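You operate a simulated robot arm through the tools that you are given. There is no shell and no other tool. Be economical: measure what you need, move in short steps, check, and stop when the job is done.

Carry out the task below with a simulated robot arm. There is one attempt and no reset: what you move stays moved.

TASK
Stand the green shim with the smallest size on its label from the side bench top beside the setting card. It goes on the side that lies toward x -1.0, y +0.1 (a direction in the base frame), with about 3 cm between them.

It is judged by the outcome, as a careful person would: the job done as asked, and still so three seconds after it is handed in. It fails if anything else is knocked over, pushed out of place, dropped, spilled or broken.

THE ROBOT
A 7-joint arm with a two-finger parallel gripper, fixed in place. Base frame: the origin is at the foot of the arm, x ahead of it, y to its left, z up; the work surface is at about z = 0. Lengths are in m, angles in degrees, forces in N, time in s.
With the tool pointing down near the work surface it reaches from about 0.24 to 0.62 m from the base axis. Its first joint turns from -66.0 to 66.0 degrees. Payload 2.6 kg.
Tool frame: the origin (TCP) lies between the finger pads and is the grasp point; the fingertips stand 0.03 m ahead of it; z points along the fingers, y is the line along which they close. The gripper opens to 0.094 m. The fingers are 0.028 m wide and 0.01 m thick; the gripper's body (0.05 by 0.096 m) begins 0.055 m behind the TCP.
Orientation is that of the tool frame in the base frame, as a unit quaternion [w, x, y, z]. With the fingers straight down and closing along the base's y, the tool's x points along the base's -x, its y along +y and its z along -z.

THE INTERFACE
- The arm moves only by the tool apply_moves. Its argument "steps" is a list of rows, each a list of 7 numbers: the shift along the tool's x, y, z in m, then the turn, a rotation vector about the tool's x, y, z in degrees, then the finger opening in m, from 0 to 0.094. In form: [[tx, ty, tz, wx, wy, wz, jaw], ...]. A call has 1 to 8 rows; each row is the pose to reach, as a shift and turn from the pose commanded when the call began, along the tool's axes at that moment. A row lasts 0.2 s, in which the tool goes at most 0.05 m and 8.6 degrees; a call with a longer step from one row to the next is refused whole, and so is a gripper value outside its range. A pose out of reach is approached as far as the arm can. The call stops where the force on the tool passes 40 N (or 10 N more than at its start, if that is more) or the arm is blocked; 0.2 s more then pass. The fingers move at their own pace (about 0.072 m/s each) and stop on an object; they squeeze with about 43 N. The grip force told is the motor's: it shows also when the fingers shut on nothing. Time passes only in rows, and 0.2 s behind the last, so rows that repeat a pose let the fingers close. It gives the time, the measured TCP pose, the force on the tool (base axes), the opening and the grip force at its end, in the units of the frame above (readings bear some noise).
- Cameras (640 x 400 px; columns grow to the right, rows downward): "scene" is fixed at [0.0372, 0.433, 0.5636]; the picture's right is [-0.78, -0.63, 0.00], its down [-0.36, 0.45, -0.82] and it looks along [0.51, -0.64, -0.57] (base axes); focal length 308 px, centre (320, 200). "wrist" rides on the gripper at [-0.037, 0, -0.058] in the tool frame; the picture's right is [0.00, -1.00, 0.00], its down [0.97, 0.00, -0.24] and it looks along [0.24, 0.00, 0.97] (tool axes); focal length 218 px, centre (320, 200).
- grab_frame(camera): a new picture of that camera. No time passes.
- locate(camera, pixels): for up to 12 pixels [column, row] of the newest picture of that camera ("zoom" is the newest enlarged one), the place [x, y, z] in the base frame of the surface seen there, good to about 0.002 m. No time passes.
- inspect(camera, box): a new picture of the part [left, top, right, bottom] of that camera's present view, enlarged. No time passes.
- finish_job(): hands the job in; it is judged then, once.

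Work in short steps. Measure before you move; look again where a grasp or a placing could have gone wrong, and mend it. You have 60 turns and 20 pictures in all, the two below and enlarged ones among them. Open the gripper and draw the arm clear of the work before you hand the job in, unless the task says otherwise; then end with one line.

The tools are called after "Request:" as name(argument=value, ...) on one line, values as JSON. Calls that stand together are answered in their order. apply_moves: Moves the arm, as the interface text tells. Its arguments: {"type":"object","properties":{"steps":{"type":"array","items":{"type":"array","items":{"type":"number"}}}},"required":["steps"]} The other tools are called the same way: grab_frame (camera) takes a picture; locate (camera, pixels) gives the place of the surface under pixels of a picture; inspect (camera, box) takes an enlarged picture of a part of a camera's view; finish_job () hands the job in.

At the start:

```text
time_s: 0.0
tool_pos: [0.3919, -0.1713, 0.2664]
orientation: [0.001, 0.0, 1.0, 0.0]
ft_force: [0.2, -0.4, 0.6]
finger_gap: 0.0941
gripper_force: 0.0
```

scene: 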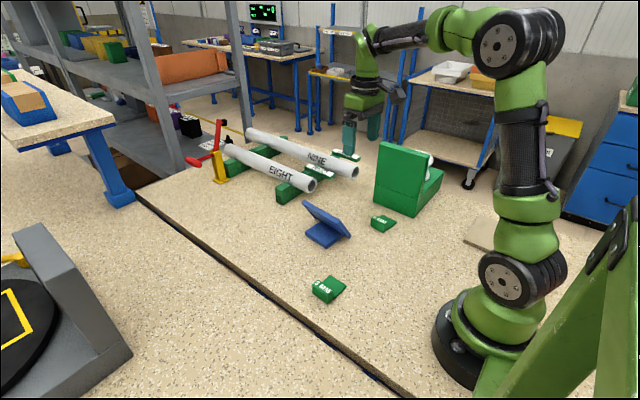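
wrist: 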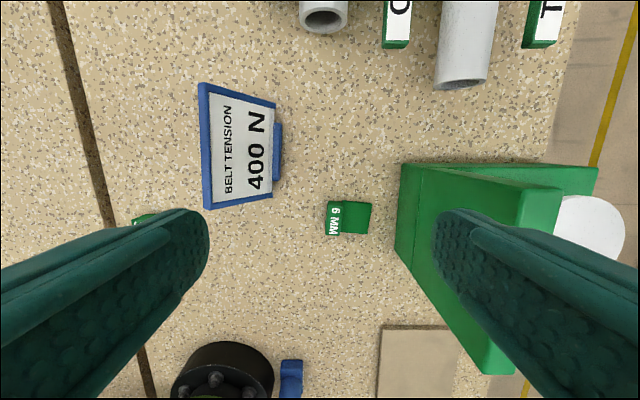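

The wrist view shows a green shim "6 MM" at (348,218), and the scene shows another at (328,288). I'll enlarge both areas to read the labels.

Request:
inspect(camera="scene", box=[290, 190, 450, 310])

Request:
inspect(camera="scene", box=[180, 100, 400, 240])

```text
3.33 times, centred on (370, 250) of scene
```

zoom: 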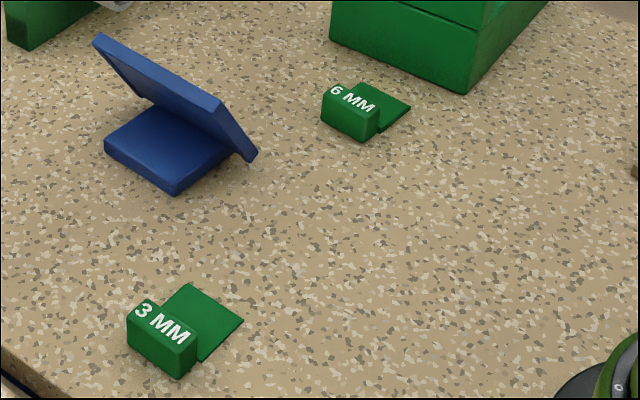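

```text
2.86 times, centred on (290, 170) of scene
```

zoom: 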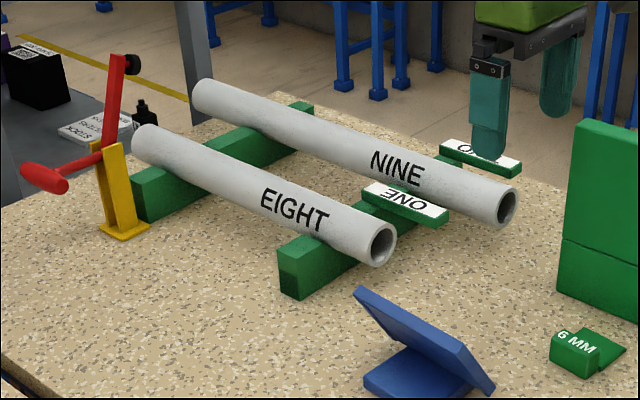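

Two shims: 3 MM (near (328,288)) and 6 MM, so 3 MM is the one. I'll measure it and the blue card.

Request:
locate(camera="scene", pixels=[[323.5, 286.6], [322, 294.5], [338.5, 284.5], [331, 276.5], [346, 286], [334, 297], [313.2, 284], [327.5, 294], [320.5, 280.2], [332, 290], [328, 302], [313.5, 292.5]])

Request:
locate(camera="scene", pixels=[[306.5, 235], [326.5, 246.5], [348, 237.5], [304, 202], [337, 221], [340, 240], [325, 232], [306.5, 231.5], [326.5, 242.5], [340, 247], [383, 222], [320, 222]])

Request:
inspect(camera="wrist", box=[100, 60, 400, 260])

```text
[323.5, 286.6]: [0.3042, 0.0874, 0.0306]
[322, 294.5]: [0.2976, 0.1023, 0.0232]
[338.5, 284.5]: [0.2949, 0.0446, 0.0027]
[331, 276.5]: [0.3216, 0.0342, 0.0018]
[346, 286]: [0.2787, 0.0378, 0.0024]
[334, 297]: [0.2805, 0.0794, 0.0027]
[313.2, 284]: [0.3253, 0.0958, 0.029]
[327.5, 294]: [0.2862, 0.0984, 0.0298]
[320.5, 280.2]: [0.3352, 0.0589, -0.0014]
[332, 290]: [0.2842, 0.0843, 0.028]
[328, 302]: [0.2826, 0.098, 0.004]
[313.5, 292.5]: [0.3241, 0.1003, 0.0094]
```

```text
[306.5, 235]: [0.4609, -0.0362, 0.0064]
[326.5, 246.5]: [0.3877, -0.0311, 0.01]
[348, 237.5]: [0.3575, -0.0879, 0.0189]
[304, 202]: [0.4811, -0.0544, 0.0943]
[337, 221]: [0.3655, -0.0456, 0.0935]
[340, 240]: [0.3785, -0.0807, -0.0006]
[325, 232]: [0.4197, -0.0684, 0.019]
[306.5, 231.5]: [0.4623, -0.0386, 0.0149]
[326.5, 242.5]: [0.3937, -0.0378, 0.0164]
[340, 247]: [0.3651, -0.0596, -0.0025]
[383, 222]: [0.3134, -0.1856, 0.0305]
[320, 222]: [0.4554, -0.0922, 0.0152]
```

```text
2.00 times, centred on (250, 160) of wrist
```

zoom: 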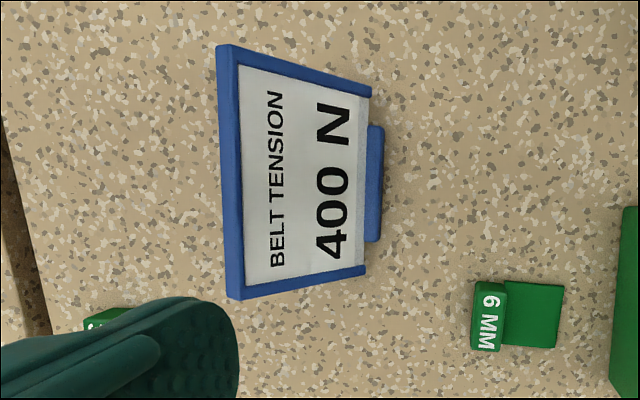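

The card's low-x edge is near x≈0.36 in the scene view. I'll take finer card points from the wrist enlargement.

Request:
locate(camera="zoom", pixels=[[237, 294], [300, 283], [360, 270], [223, 50], [364, 94], [376, 238], [376, 130], [228, 180], [482, 345], [482, 290], [550, 340], [355, 180]])

Request:
apply_moves(steps=[[0.02, 0.045, 0, 0, 0, 0, 0.07], [0.04, 0.09, 0, 0, 0, 0, 0.07], [0.06, 0.135, 0, 0, 0, 0, 0.07], [0.075, 0.18, 0, 0, 0, 0, 0.07], [0.075, 0.22, 0, 0, 0, 0, 0.07], [0.075, 0.255, 0, 0, 0, 0, 0.07], [0.075, 0.255, 0.03, 0, 0, 0, 0.07]])

Request:
grab_frame(camera="wrist")

```text
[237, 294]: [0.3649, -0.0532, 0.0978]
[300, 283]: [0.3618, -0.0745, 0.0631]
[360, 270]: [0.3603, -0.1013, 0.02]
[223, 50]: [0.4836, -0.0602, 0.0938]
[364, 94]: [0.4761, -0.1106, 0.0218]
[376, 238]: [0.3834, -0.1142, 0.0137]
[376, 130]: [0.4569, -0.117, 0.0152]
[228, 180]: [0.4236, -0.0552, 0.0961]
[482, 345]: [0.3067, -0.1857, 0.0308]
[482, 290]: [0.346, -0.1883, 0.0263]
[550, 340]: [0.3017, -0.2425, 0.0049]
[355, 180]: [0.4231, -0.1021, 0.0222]
```

```text
time_s: 1.6
tool_pos: [0.315, 0.0817, 0.2356]
orientation: [0.0, 0.0, 1.0, 0.0]
ft_force: [0.1, -0.2, -0.7]
finger_gap: 0.0701
gripper_force: 0.1
```

```text
14 pictures are left
```

wrist: 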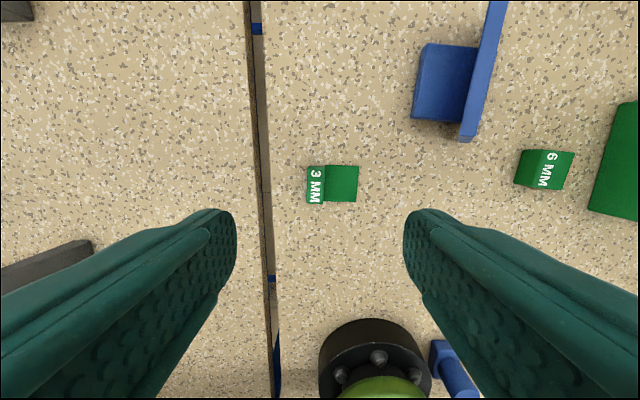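

3 MM shim is at (332,184) in the wrist view. I'll measure its corners.

Request:
inspect(camera="wrist", box=[290, 150, 380, 220])

```text
5.71 times, centred on (335, 185) of wrist
```

zoom: 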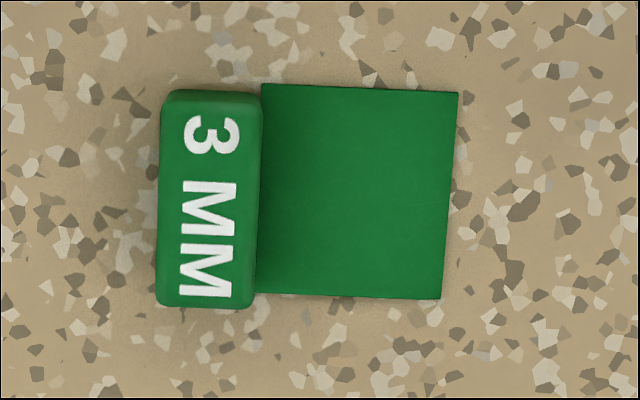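

Request:
locate(camera="zoom", pixels=[[172, 100], [252, 102], [166, 295], [245, 298], [210, 200], [270, 92], [452, 100], [436, 292], [262, 286], [350, 190]])

```text
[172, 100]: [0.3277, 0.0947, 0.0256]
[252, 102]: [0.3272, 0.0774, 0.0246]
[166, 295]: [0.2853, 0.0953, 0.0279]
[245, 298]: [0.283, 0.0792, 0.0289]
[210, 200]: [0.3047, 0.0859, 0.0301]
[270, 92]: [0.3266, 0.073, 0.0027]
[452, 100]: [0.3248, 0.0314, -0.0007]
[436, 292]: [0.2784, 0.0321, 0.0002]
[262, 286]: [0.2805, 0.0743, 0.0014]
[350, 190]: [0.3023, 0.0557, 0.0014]
```

Block centre is about (0.305, 0.087), top at z 0.03, thickness about 22 mm. I'll descend with a small 10° lean (hand away from the card later) and 2.5° yaw, jaws open.

Request:
apply_moves(steps=[[0.006, 0.002, 0.04, 0, -5, 1.2, 0.07], [0.0175, 0.0053, 0.08, 0, -10, 2.5, 0.07], [0.0175, 0.0053, 0.12, 0, -10, 2.5, 0.07], [0.0175, 0.0053, 0.15, 0, -10, 2.5, 0.07], [0.0175, 0.0053, 0.175, 0, -10, 2.5, 0.07], [0.0175, 0.0053, 0.19, 0, -10, 2.5, 0.07], [0.0175, 0.0053, 0.1966, 0, -10, 2.5, 0.07]])

Request:
inspect(camera="scene", box=[250, 200, 410, 320])

```text
time_s: 3.2
tool_pos: [0.3, 0.0891, 0.04]
orientation: [0.087, 0.022, 0.996, -0.001]
ft_force: [0.9, 0.1, 0.7]
finger_gap: 0.07
gripper_force: 0.1
```

```text
3.33 times, centred on (330, 260) of scene
```

zoom: 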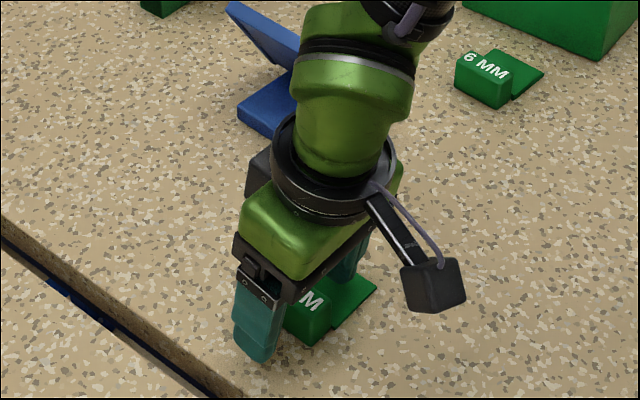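

Fingers straddle the block; TCP (0.300, 0.089, 0.040). Closing now, then a short lift.

Request:
apply_moves(steps=[[0, 0, 0, 0, 0, 0, 0.03], [0, 0, 0, 0, 0, 0, 0.01], [0, 0, 0, 0, 0, 0, 0.01], [0, 0, 0, 0, 0, 0, 0.01], [0, 0, 0, 0, 0, 0, 0.01]])

```text
time_s: 4.4
tool_pos: [0.2985, 0.0902, 0.0407]
orientation: [0.088, 0.021, 0.996, 0.0]
ft_force: [-0.3, 0.3, 0.7]
finger_gap: 0.0211
gripper_force: 43.2
```

Grip is firm at 21 mm. Lift 0.10 m and shift by (+0.002, -0.124), since the shim's x edge already gives nearly the 3 cm gap.

Request:
apply_moves(steps=[[-0.0061, 0, -0.0345, 0, 0, 0, 0.01], [-0.0122, 0, -0.0689, 0, 0, 0, 0.01], [-0.0174, 0, -0.0985, 0, 0, 0, 0.01], [-0.0192, -0.031, -0.0982, 0, 0, 0, 0.01], [-0.021, -0.062, -0.0979, 0, 0, 0, 0.01], [-0.0229, -0.093, -0.0976, 0, 0, 0, 0.01], [-0.0247, -0.1238, -0.0973, 0, 0, 0, 0.01], [-0.0247, -0.1238, -0.0973, 0, 0, 0, 0.01]])

Request:
grab_frame(camera="scene")

Request:
grab_frame(camera="wrist")

```text
time_s: 6.2
tool_pos: [0.2976, -0.0355, 0.138]
orientation: [0.087, 0.023, 0.996, 0.0]
ft_force: [0.7, 0.1, 0.1]
finger_gap: 0.0097
gripper_force: 0.3
```

```text
11 pictures are left
```

scene: 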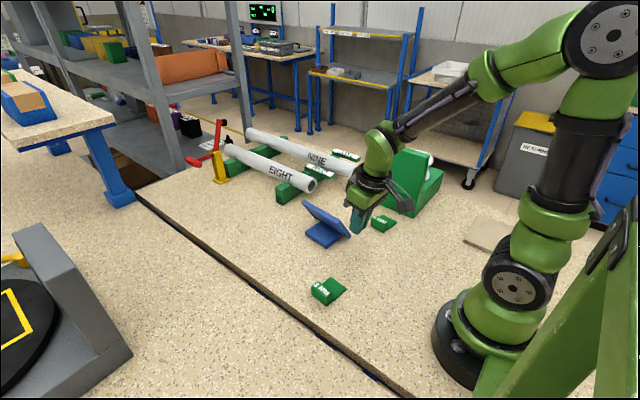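

```text
10 pictures are left
```

wrist: 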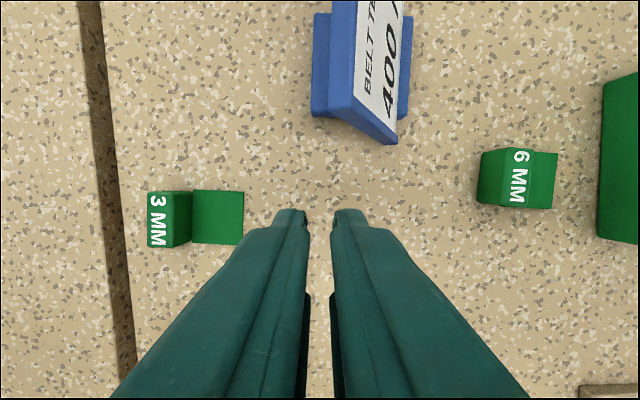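

The jaws read 9.7 mm: the shim slipped out and still stands near its original spot at wrist (195,218). I'll look at it closely to see why and where it is.

Request:
inspect(camera="scene", box=[300, 265, 360, 315])

Request:
locate(camera="zoom", pixels=[[200, 230]])

Request:
locate(camera="wrist", pixels=[[149, 194], [159, 195], [149, 243], [161, 243], [176, 200], [173, 240], [190, 195], [189, 240], [198, 194], [241, 194], [240, 242], [197, 240]])

```text
8.00 times, centred on (330, 290) of scene
```

zoom: 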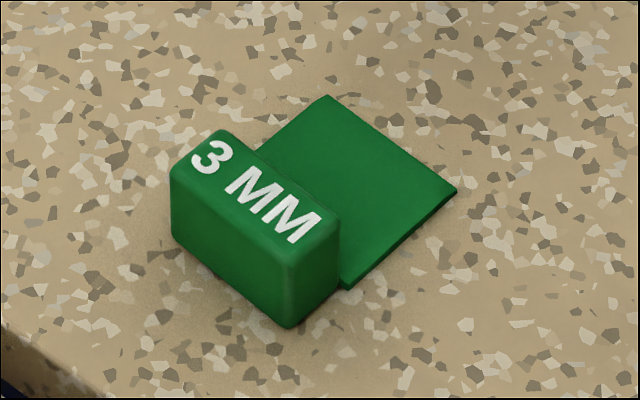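

```text
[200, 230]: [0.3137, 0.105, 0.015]
```

```text
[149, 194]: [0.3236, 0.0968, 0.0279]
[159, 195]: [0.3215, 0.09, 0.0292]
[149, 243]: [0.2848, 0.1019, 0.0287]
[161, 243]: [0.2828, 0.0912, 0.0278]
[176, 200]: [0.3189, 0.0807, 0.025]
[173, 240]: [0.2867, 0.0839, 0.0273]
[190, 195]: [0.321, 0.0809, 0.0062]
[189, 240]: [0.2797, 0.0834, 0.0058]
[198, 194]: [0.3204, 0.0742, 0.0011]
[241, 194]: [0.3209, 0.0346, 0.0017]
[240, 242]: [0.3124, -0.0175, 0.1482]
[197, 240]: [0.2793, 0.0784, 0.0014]
```

The block is straight-sided and only a few mm off its start; my tips were at z≈0.011, so the grip was too shallow. I'll go back above it, untilted and open, to remeasure and grip deeper.

Request:
apply_moves(steps=[[-0.003, 0.03, -0.01, 0, 3, 0, 0.03], [-0.006, 0.06, -0.02, 0, 6, 0, 0.05], [-0.009, 0.092, -0.03, 0, 10, 0, 0.06], [-0.0115, 0.1254, -0.0387, 0, 10, 0, 0.06], [-0.0115, 0.1254, -0.0387, 0, 10, 0, 0.06]])

Request:
inspect(camera="wrist", box=[260, 130, 400, 230])

```text
time_s: 7.4
tool_pos: [0.3089, 0.0889, 0.1766]
orientation: [-0.001, 0.022, 1.0, 0.001]
ft_force: [-0.6, -0.3, -0.6]
finger_gap: 0.0601
gripper_force: 0.2
```

```text
4.00 times, centred on (330, 180) of wrist
```

zoom: 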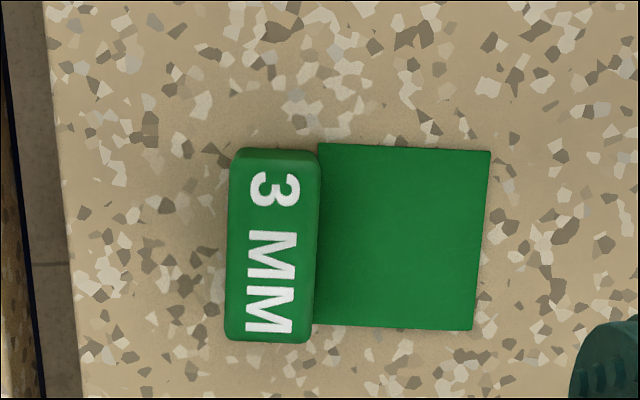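

Request:
locate(camera="zoom", pixels=[[242, 157], [310, 160], [234, 333], [302, 335], [270, 240], [325, 150], [484, 157], [467, 324], [322, 318], [400, 240], [232, 240], [314, 240]])

```text
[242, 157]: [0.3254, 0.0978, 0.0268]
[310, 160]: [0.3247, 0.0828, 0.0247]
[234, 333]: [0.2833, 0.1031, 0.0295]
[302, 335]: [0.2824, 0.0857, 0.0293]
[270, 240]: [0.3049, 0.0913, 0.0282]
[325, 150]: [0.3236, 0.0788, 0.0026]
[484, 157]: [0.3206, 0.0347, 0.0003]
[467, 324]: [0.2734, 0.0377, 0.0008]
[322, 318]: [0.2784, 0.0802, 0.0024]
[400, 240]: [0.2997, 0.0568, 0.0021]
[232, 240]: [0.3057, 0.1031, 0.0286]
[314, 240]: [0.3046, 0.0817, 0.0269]
```

Shim block centre is (0.3045, 0.092), yawed about 5° (tool 2.5°). Descend with another 2.5° yaw to TCP z≈0.0345, so the tips sit just above the thin leaf.

Request:
apply_moves(steps=[[0.0075, 0.003, 0.04, 0, 0, 2.5, 0.05], [0.0075, 0.003, 0.08, 0, 0, 2.5, 0.05], [0.0075, 0.003, 0.11, 0, 0, 2.5, 0.05], [0.0075, 0.003, 0.13, 0, 0, 2.5, 0.05], [0.0075, 0.003, 0.1385, 0, 0, 2.5, 0.05], [0.0075, 0.003, 0.142, 0, 0, 2.5, 0.05], [0.0075, 0.003, 0.142, 0, 0, 2.5, 0.05]])

```text
time_s: 9.0
tool_pos: [0.3029, 0.0937, 0.0369]
orientation: [0.0, 0.044, 0.999, 0.001]
ft_force: [-0.1, 0.3, 0.2]
finger_gap: 0.0498
gripper_force: 0.1
```

TCP z reads 0.037 with no contact; 2 mm lower, then close fully.

Request:
apply_moves(steps=[[0, 0, 0.002, 0, 0, 0, 0.05], [0, 0, 0.002, 0, 0, 0, 0.02], [0, 0, 0.002, 0, 0, 0, 0], [0, 0, 0.002, 0, 0, 0, 0], [0, 0, 0.002, 0, 0, 0, 0], [0, 0, 0.002, 0, 0, 0, 0]])

Request:
apply_moves(steps=[[0, 0, -0.005, 0, 0, 0, 0], [0, 0, -0.01, 0, 0, 0, 0], [0, 0, -0.015, 0, 0, 0, 0], [0, 0, -0.02, 0, 0, 0, 0]])

Request:
inspect(camera="scene", box=[270, 220, 400, 320])

```text
time_s: 10.4
tool_pos: [0.3033, 0.0933, 0.0351]
orientation: [0.0, 0.043, 0.999, 0.002]
ft_force: [-1.0, -0.4, 4.3]
finger_gap: 0.021
gripper_force: 42.8
```

```text
time_s: 11.4
tool_pos: [0.3038, 0.0927, 0.0555]
orientation: [0.0, 0.044, 0.999, 0.001]
ft_force: [-0.1, 0.2, 0.0]
finger_gap: 0.0207
gripper_force: 43.6
```

```text
4.00 times, centred on (335, 270) of scene
```

zoom: 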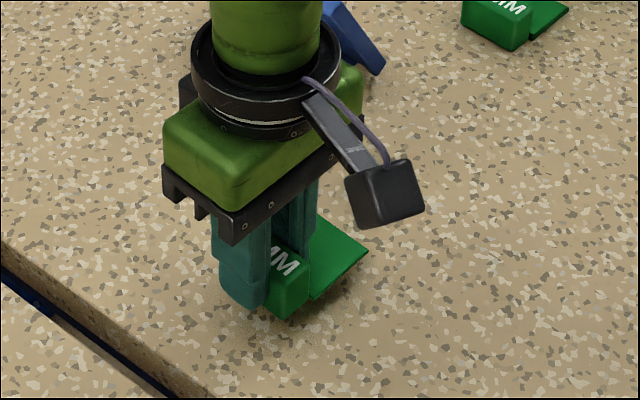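

Gap still 20.7 mm. Check whether the shim has actually risen by locating the leaf and block.

Request:
locate(camera="zoom", pixels=[[335, 255], [340, 270], [292, 280], [285, 300], [355, 255], [245, 300], [320, 285]])

```text
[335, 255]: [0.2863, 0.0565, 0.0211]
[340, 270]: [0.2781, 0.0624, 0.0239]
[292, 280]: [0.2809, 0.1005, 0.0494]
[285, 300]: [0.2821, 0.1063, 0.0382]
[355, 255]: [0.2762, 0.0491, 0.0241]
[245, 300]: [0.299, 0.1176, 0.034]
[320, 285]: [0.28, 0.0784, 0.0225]
```

Shim is held 20 mm up. Before moving I check how far the hand's black attachments protrude, for clearance from the card.

Request:
locate(camera="zoom", pixels=[[385, 195], [410, 185], [335, 120], [185, 85], [182, 100], [175, 180], [190, 130], [335, 80]])

Request:
apply_moves(steps=[[0, 0, -0.005, 0, 0, 0, 0], [0, 0, -0.01, 0, 0, 0, 0], [0, 0, -0.015, 0, 0, 0, 0], [0, 0, -0.02, 0, 0, 0, 0], [0, -0.008, -0.02, 0, 0, 0, 0], [0, -0.018, -0.02, 0, 0, 0, 0], [0, -0.026, -0.02, 0, 0, 0, 0], [0, -0.03, -0.02, 0, 0, 0, 0]])

```text
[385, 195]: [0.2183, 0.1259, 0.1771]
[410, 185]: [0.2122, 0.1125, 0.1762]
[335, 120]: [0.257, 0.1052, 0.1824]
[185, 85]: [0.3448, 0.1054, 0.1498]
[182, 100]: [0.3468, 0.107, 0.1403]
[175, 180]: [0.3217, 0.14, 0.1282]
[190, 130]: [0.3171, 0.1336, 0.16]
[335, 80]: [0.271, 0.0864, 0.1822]
```

```text
time_s: 13.2
tool_pos: [0.3, 0.0621, 0.0746]
orientation: [0.0, 0.043, 0.999, 0.001]
ft_force: [-0.6, 0.1, -1.0]
finger_gap: 0.0207
gripper_force: 42.6
```

The hand camera extends to about +0.047 in x from TCP, so at TCP x≈0.311 it should clear the card's edge at 0.365. I continue slowly to (0.311, -0.035) still 4 cm up.

Request:
apply_moves(steps=[[-0.002, -0.008, 0, 0, 0, 0, 0], [-0.005, -0.022, 0, 0, 0, 0, 0], [-0.008, -0.038, 0, 0, 0, 0, 0], [-0.011, -0.054, 0, 0, 0, 0, 0], [-0.014, -0.07, 0, 0, 0, 0, 0], [-0.017, -0.084, 0, 0, 0, 0, 0], [-0.0185, -0.093, 0, 0, 0, 0, 0], [-0.0191, -0.0971, 0, 0, 0, 0, 0]])

Request:
grab_frame(camera="wrist")

Request:
inspect(camera="scene", box=[280, 150, 440, 270])

```text
time_s: 15.0
tool_pos: [0.3094, -0.0357, 0.0755]
orientation: [0.0, 0.044, 0.999, 0.001]
ft_force: [-0.4, -1.4, -0.9]
finger_gap: 0.021
gripper_force: 43.4
```

```text
6 pictures are left
```

wrist: 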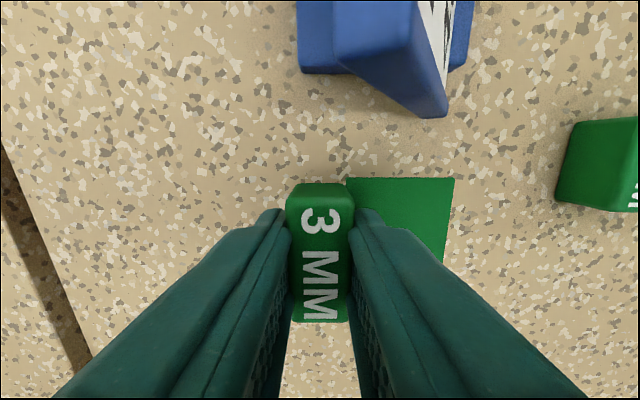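

```text
3.33 times, centred on (360, 210) of scene
```

zoom: 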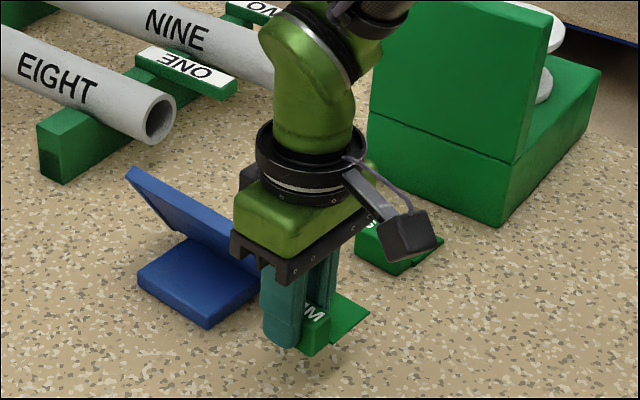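

Shim is held straight. I'll measure shim edges and the card face from this wrist view.

Request:
locate(camera="wrist", pixels=[[352, 181], [450, 181], [440, 250], [300, 190], [340, 190], [435, 113], [340, 55], [303, 68], [400, 92], [440, 115], [580, 200], [322, 220]])

```text
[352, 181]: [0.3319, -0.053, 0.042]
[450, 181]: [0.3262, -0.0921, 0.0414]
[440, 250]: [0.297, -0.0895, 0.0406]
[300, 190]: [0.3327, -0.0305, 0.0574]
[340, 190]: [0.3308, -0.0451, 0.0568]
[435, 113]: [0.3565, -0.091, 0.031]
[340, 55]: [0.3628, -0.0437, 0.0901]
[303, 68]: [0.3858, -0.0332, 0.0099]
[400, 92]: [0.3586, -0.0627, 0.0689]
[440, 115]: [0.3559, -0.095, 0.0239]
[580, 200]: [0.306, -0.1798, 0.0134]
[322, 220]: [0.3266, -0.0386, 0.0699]
```

Gap now measures ~2.9 cm and the shim is level. Lower slowly with 1 mm shift toward −x.

Request:
apply_moves(steps=[[0.001, 0, 0.008, 0, 0, 0, 0], [0.001, 0, 0.016, 0, 0, 0, 0], [0.001, 0, 0.024, 0, 0, 0, 0], [0.001, 0, 0.03, 0, 0, 0, 0], [0.001, 0, 0.034, 0, 0, 0, 0], [0.001, 0, 0.037, 0, 0, 0, 0], [0.001, 0, 0.0385, 0, 0, 0, 0], [0.001, 0, 0.0385, 0, 0, 0, 0]])

Request:
apply_moves(steps=[[0, 0, 0.0006, 0, 0, 0, 0], [0, 0, 0.0012, 0, 0, 0, 0]])

```text
time_s: 16.8
tool_pos: [0.311, -0.0353, 0.0359]
orientation: [0.0, 0.043, 0.999, 0.001]
ft_force: [-0.3, 0.0, -0.8]
finger_gap: 0.0211
gripper_force: 42.8
```

```text
time_s: 17.4
tool_pos: [0.3104, -0.0341, 0.0353]
orientation: [0.0, 0.043, 0.999, 0.002]
ft_force: [0.1, -0.8, 0.0]
finger_gap: 0.021
gripper_force: 43.2
```

No contact force yet; half-millimetre steps further.

Request:
apply_moves(steps=[[0, 0, 0.0005, 0, 0, 0, 0], [0, 0, 0.001, 0, 0, 0, 0]])

```text
time_s: 18.0
tool_pos: [0.31, -0.0347, 0.0349]
orientation: [0.0, 0.044, 0.999, 0.002]
ft_force: [-5.9, 1.0, 16.9]
finger_gap: 0.0209
gripper_force: 42.7
```

Contact (17 N). Ease off slightly and open to 5 cm, then look.

Request:
apply_moves(steps=[[0, 0, -0.0005, 0, 0, 0, 0], [0, 0, -0.0005, 0, 0, 0, 0.025], [0, 0, -0.0005, 0, 0, 0, 0.035], [0, 0, -0.0005, 0, 0, 0, 0.045], [0, 0, -0.0005, 0, 0, 0, 0.045]])

Request:
apply_moves(steps=[[0, 0, -0.01, 0, 0, 0, 0.045], [0, 0, -0.03, 0, 0, 0, 0.045], [0, 0, -0.06, 0, 0, 0, 0.045], [0, 0, -0.09, 0, 0, 0, 0.045], [0, 0, -0.13, 0, 0, 0, 0.045], [0, 0, -0.16, 0, 0, 0, 0.045], [0, 0, -0.16, 0, 0, 0, 0.045]])

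Request:
grab_frame(camera="wrist")

```text
time_s: 19.2
tool_pos: [0.3096, -0.0362, 0.0353]
orientation: [0.0, 0.044, 0.999, 0.002]
ft_force: [-0.3, -0.2, -0.2]
finger_gap: 0.045
gripper_force: 0.1
```

```text
time_s: 20.8
tool_pos: [0.3094, -0.0374, 0.1933]
orientation: [0.0, 0.044, 0.999, 0.001]
ft_force: [0.0, 1.2, 0.1]
finger_gap: 0.0447
gripper_force: 0.1
```

```text
4 pictures are left
```

wrist: 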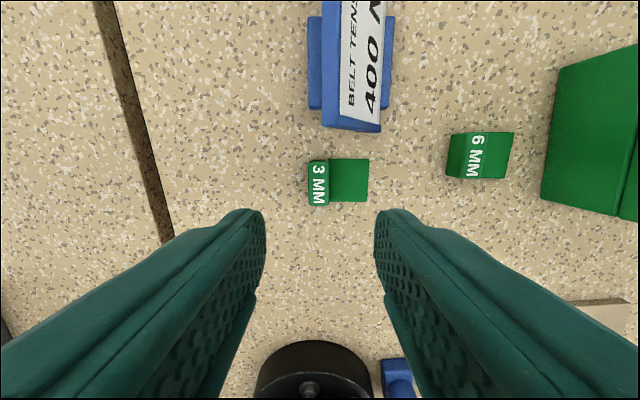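

Shim stands next to the card. Check positions and the gap.

Request:
locate(camera="wrist", pixels=[[312, 163], [333, 161], [366, 161], [366, 199], [333, 199], [320, 203], [325, 124], [377, 130], [350, 127], [380, 120]])

Request:
inspect(camera="scene", box=[270, 180, 430, 280])

```text
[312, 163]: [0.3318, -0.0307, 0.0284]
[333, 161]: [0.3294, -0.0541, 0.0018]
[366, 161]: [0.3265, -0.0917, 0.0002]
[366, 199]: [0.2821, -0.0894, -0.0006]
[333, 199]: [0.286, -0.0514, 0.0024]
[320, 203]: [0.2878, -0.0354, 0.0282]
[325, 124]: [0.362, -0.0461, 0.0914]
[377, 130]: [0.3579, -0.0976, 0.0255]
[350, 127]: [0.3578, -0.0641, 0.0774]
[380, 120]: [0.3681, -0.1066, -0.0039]
```

```text
4.00 times, centred on (350, 230) of scene
```

zoom: 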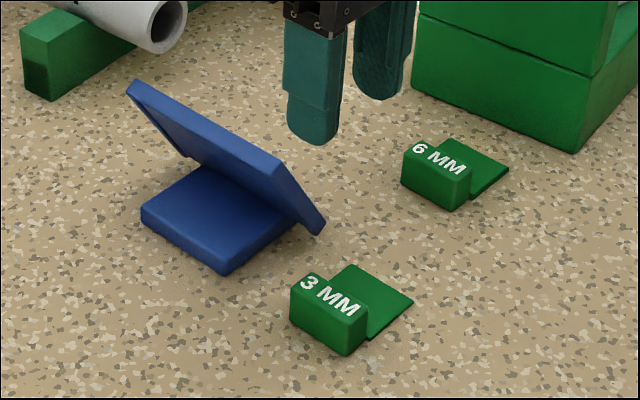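

The gap measures about 2.9–3.0 cm, the shim sits flat, and the card and 6 MM shim are undisturbed. I raise the arm a bit more and hand in.

Request:
apply_moves(steps=[[0, 0, -0.03, 0, 0, 0, 0.06], [0, 0, -0.06, 0, 0, 0, 0.06], [0, 0, -0.08, 0, 0, 0, 0.06]])

Request:
finish_job()

```text
time_s: 21.6
tool_pos: [0.3116, -0.0358, 0.2745]
orientation: [0.0, 0.044, 0.999, 0.002]
ft_force: [-0.3, -0.3, -0.3]
finger_gap: 0.0602
gripper_force: 0.1
```

```text
The job is handed in.
```

The green 3 MM shim now stands label up beside the setting card on its −x side, with a gap of about 3 cm; my first grip slipped, the second held, and nothing else appears to have been disturbed.
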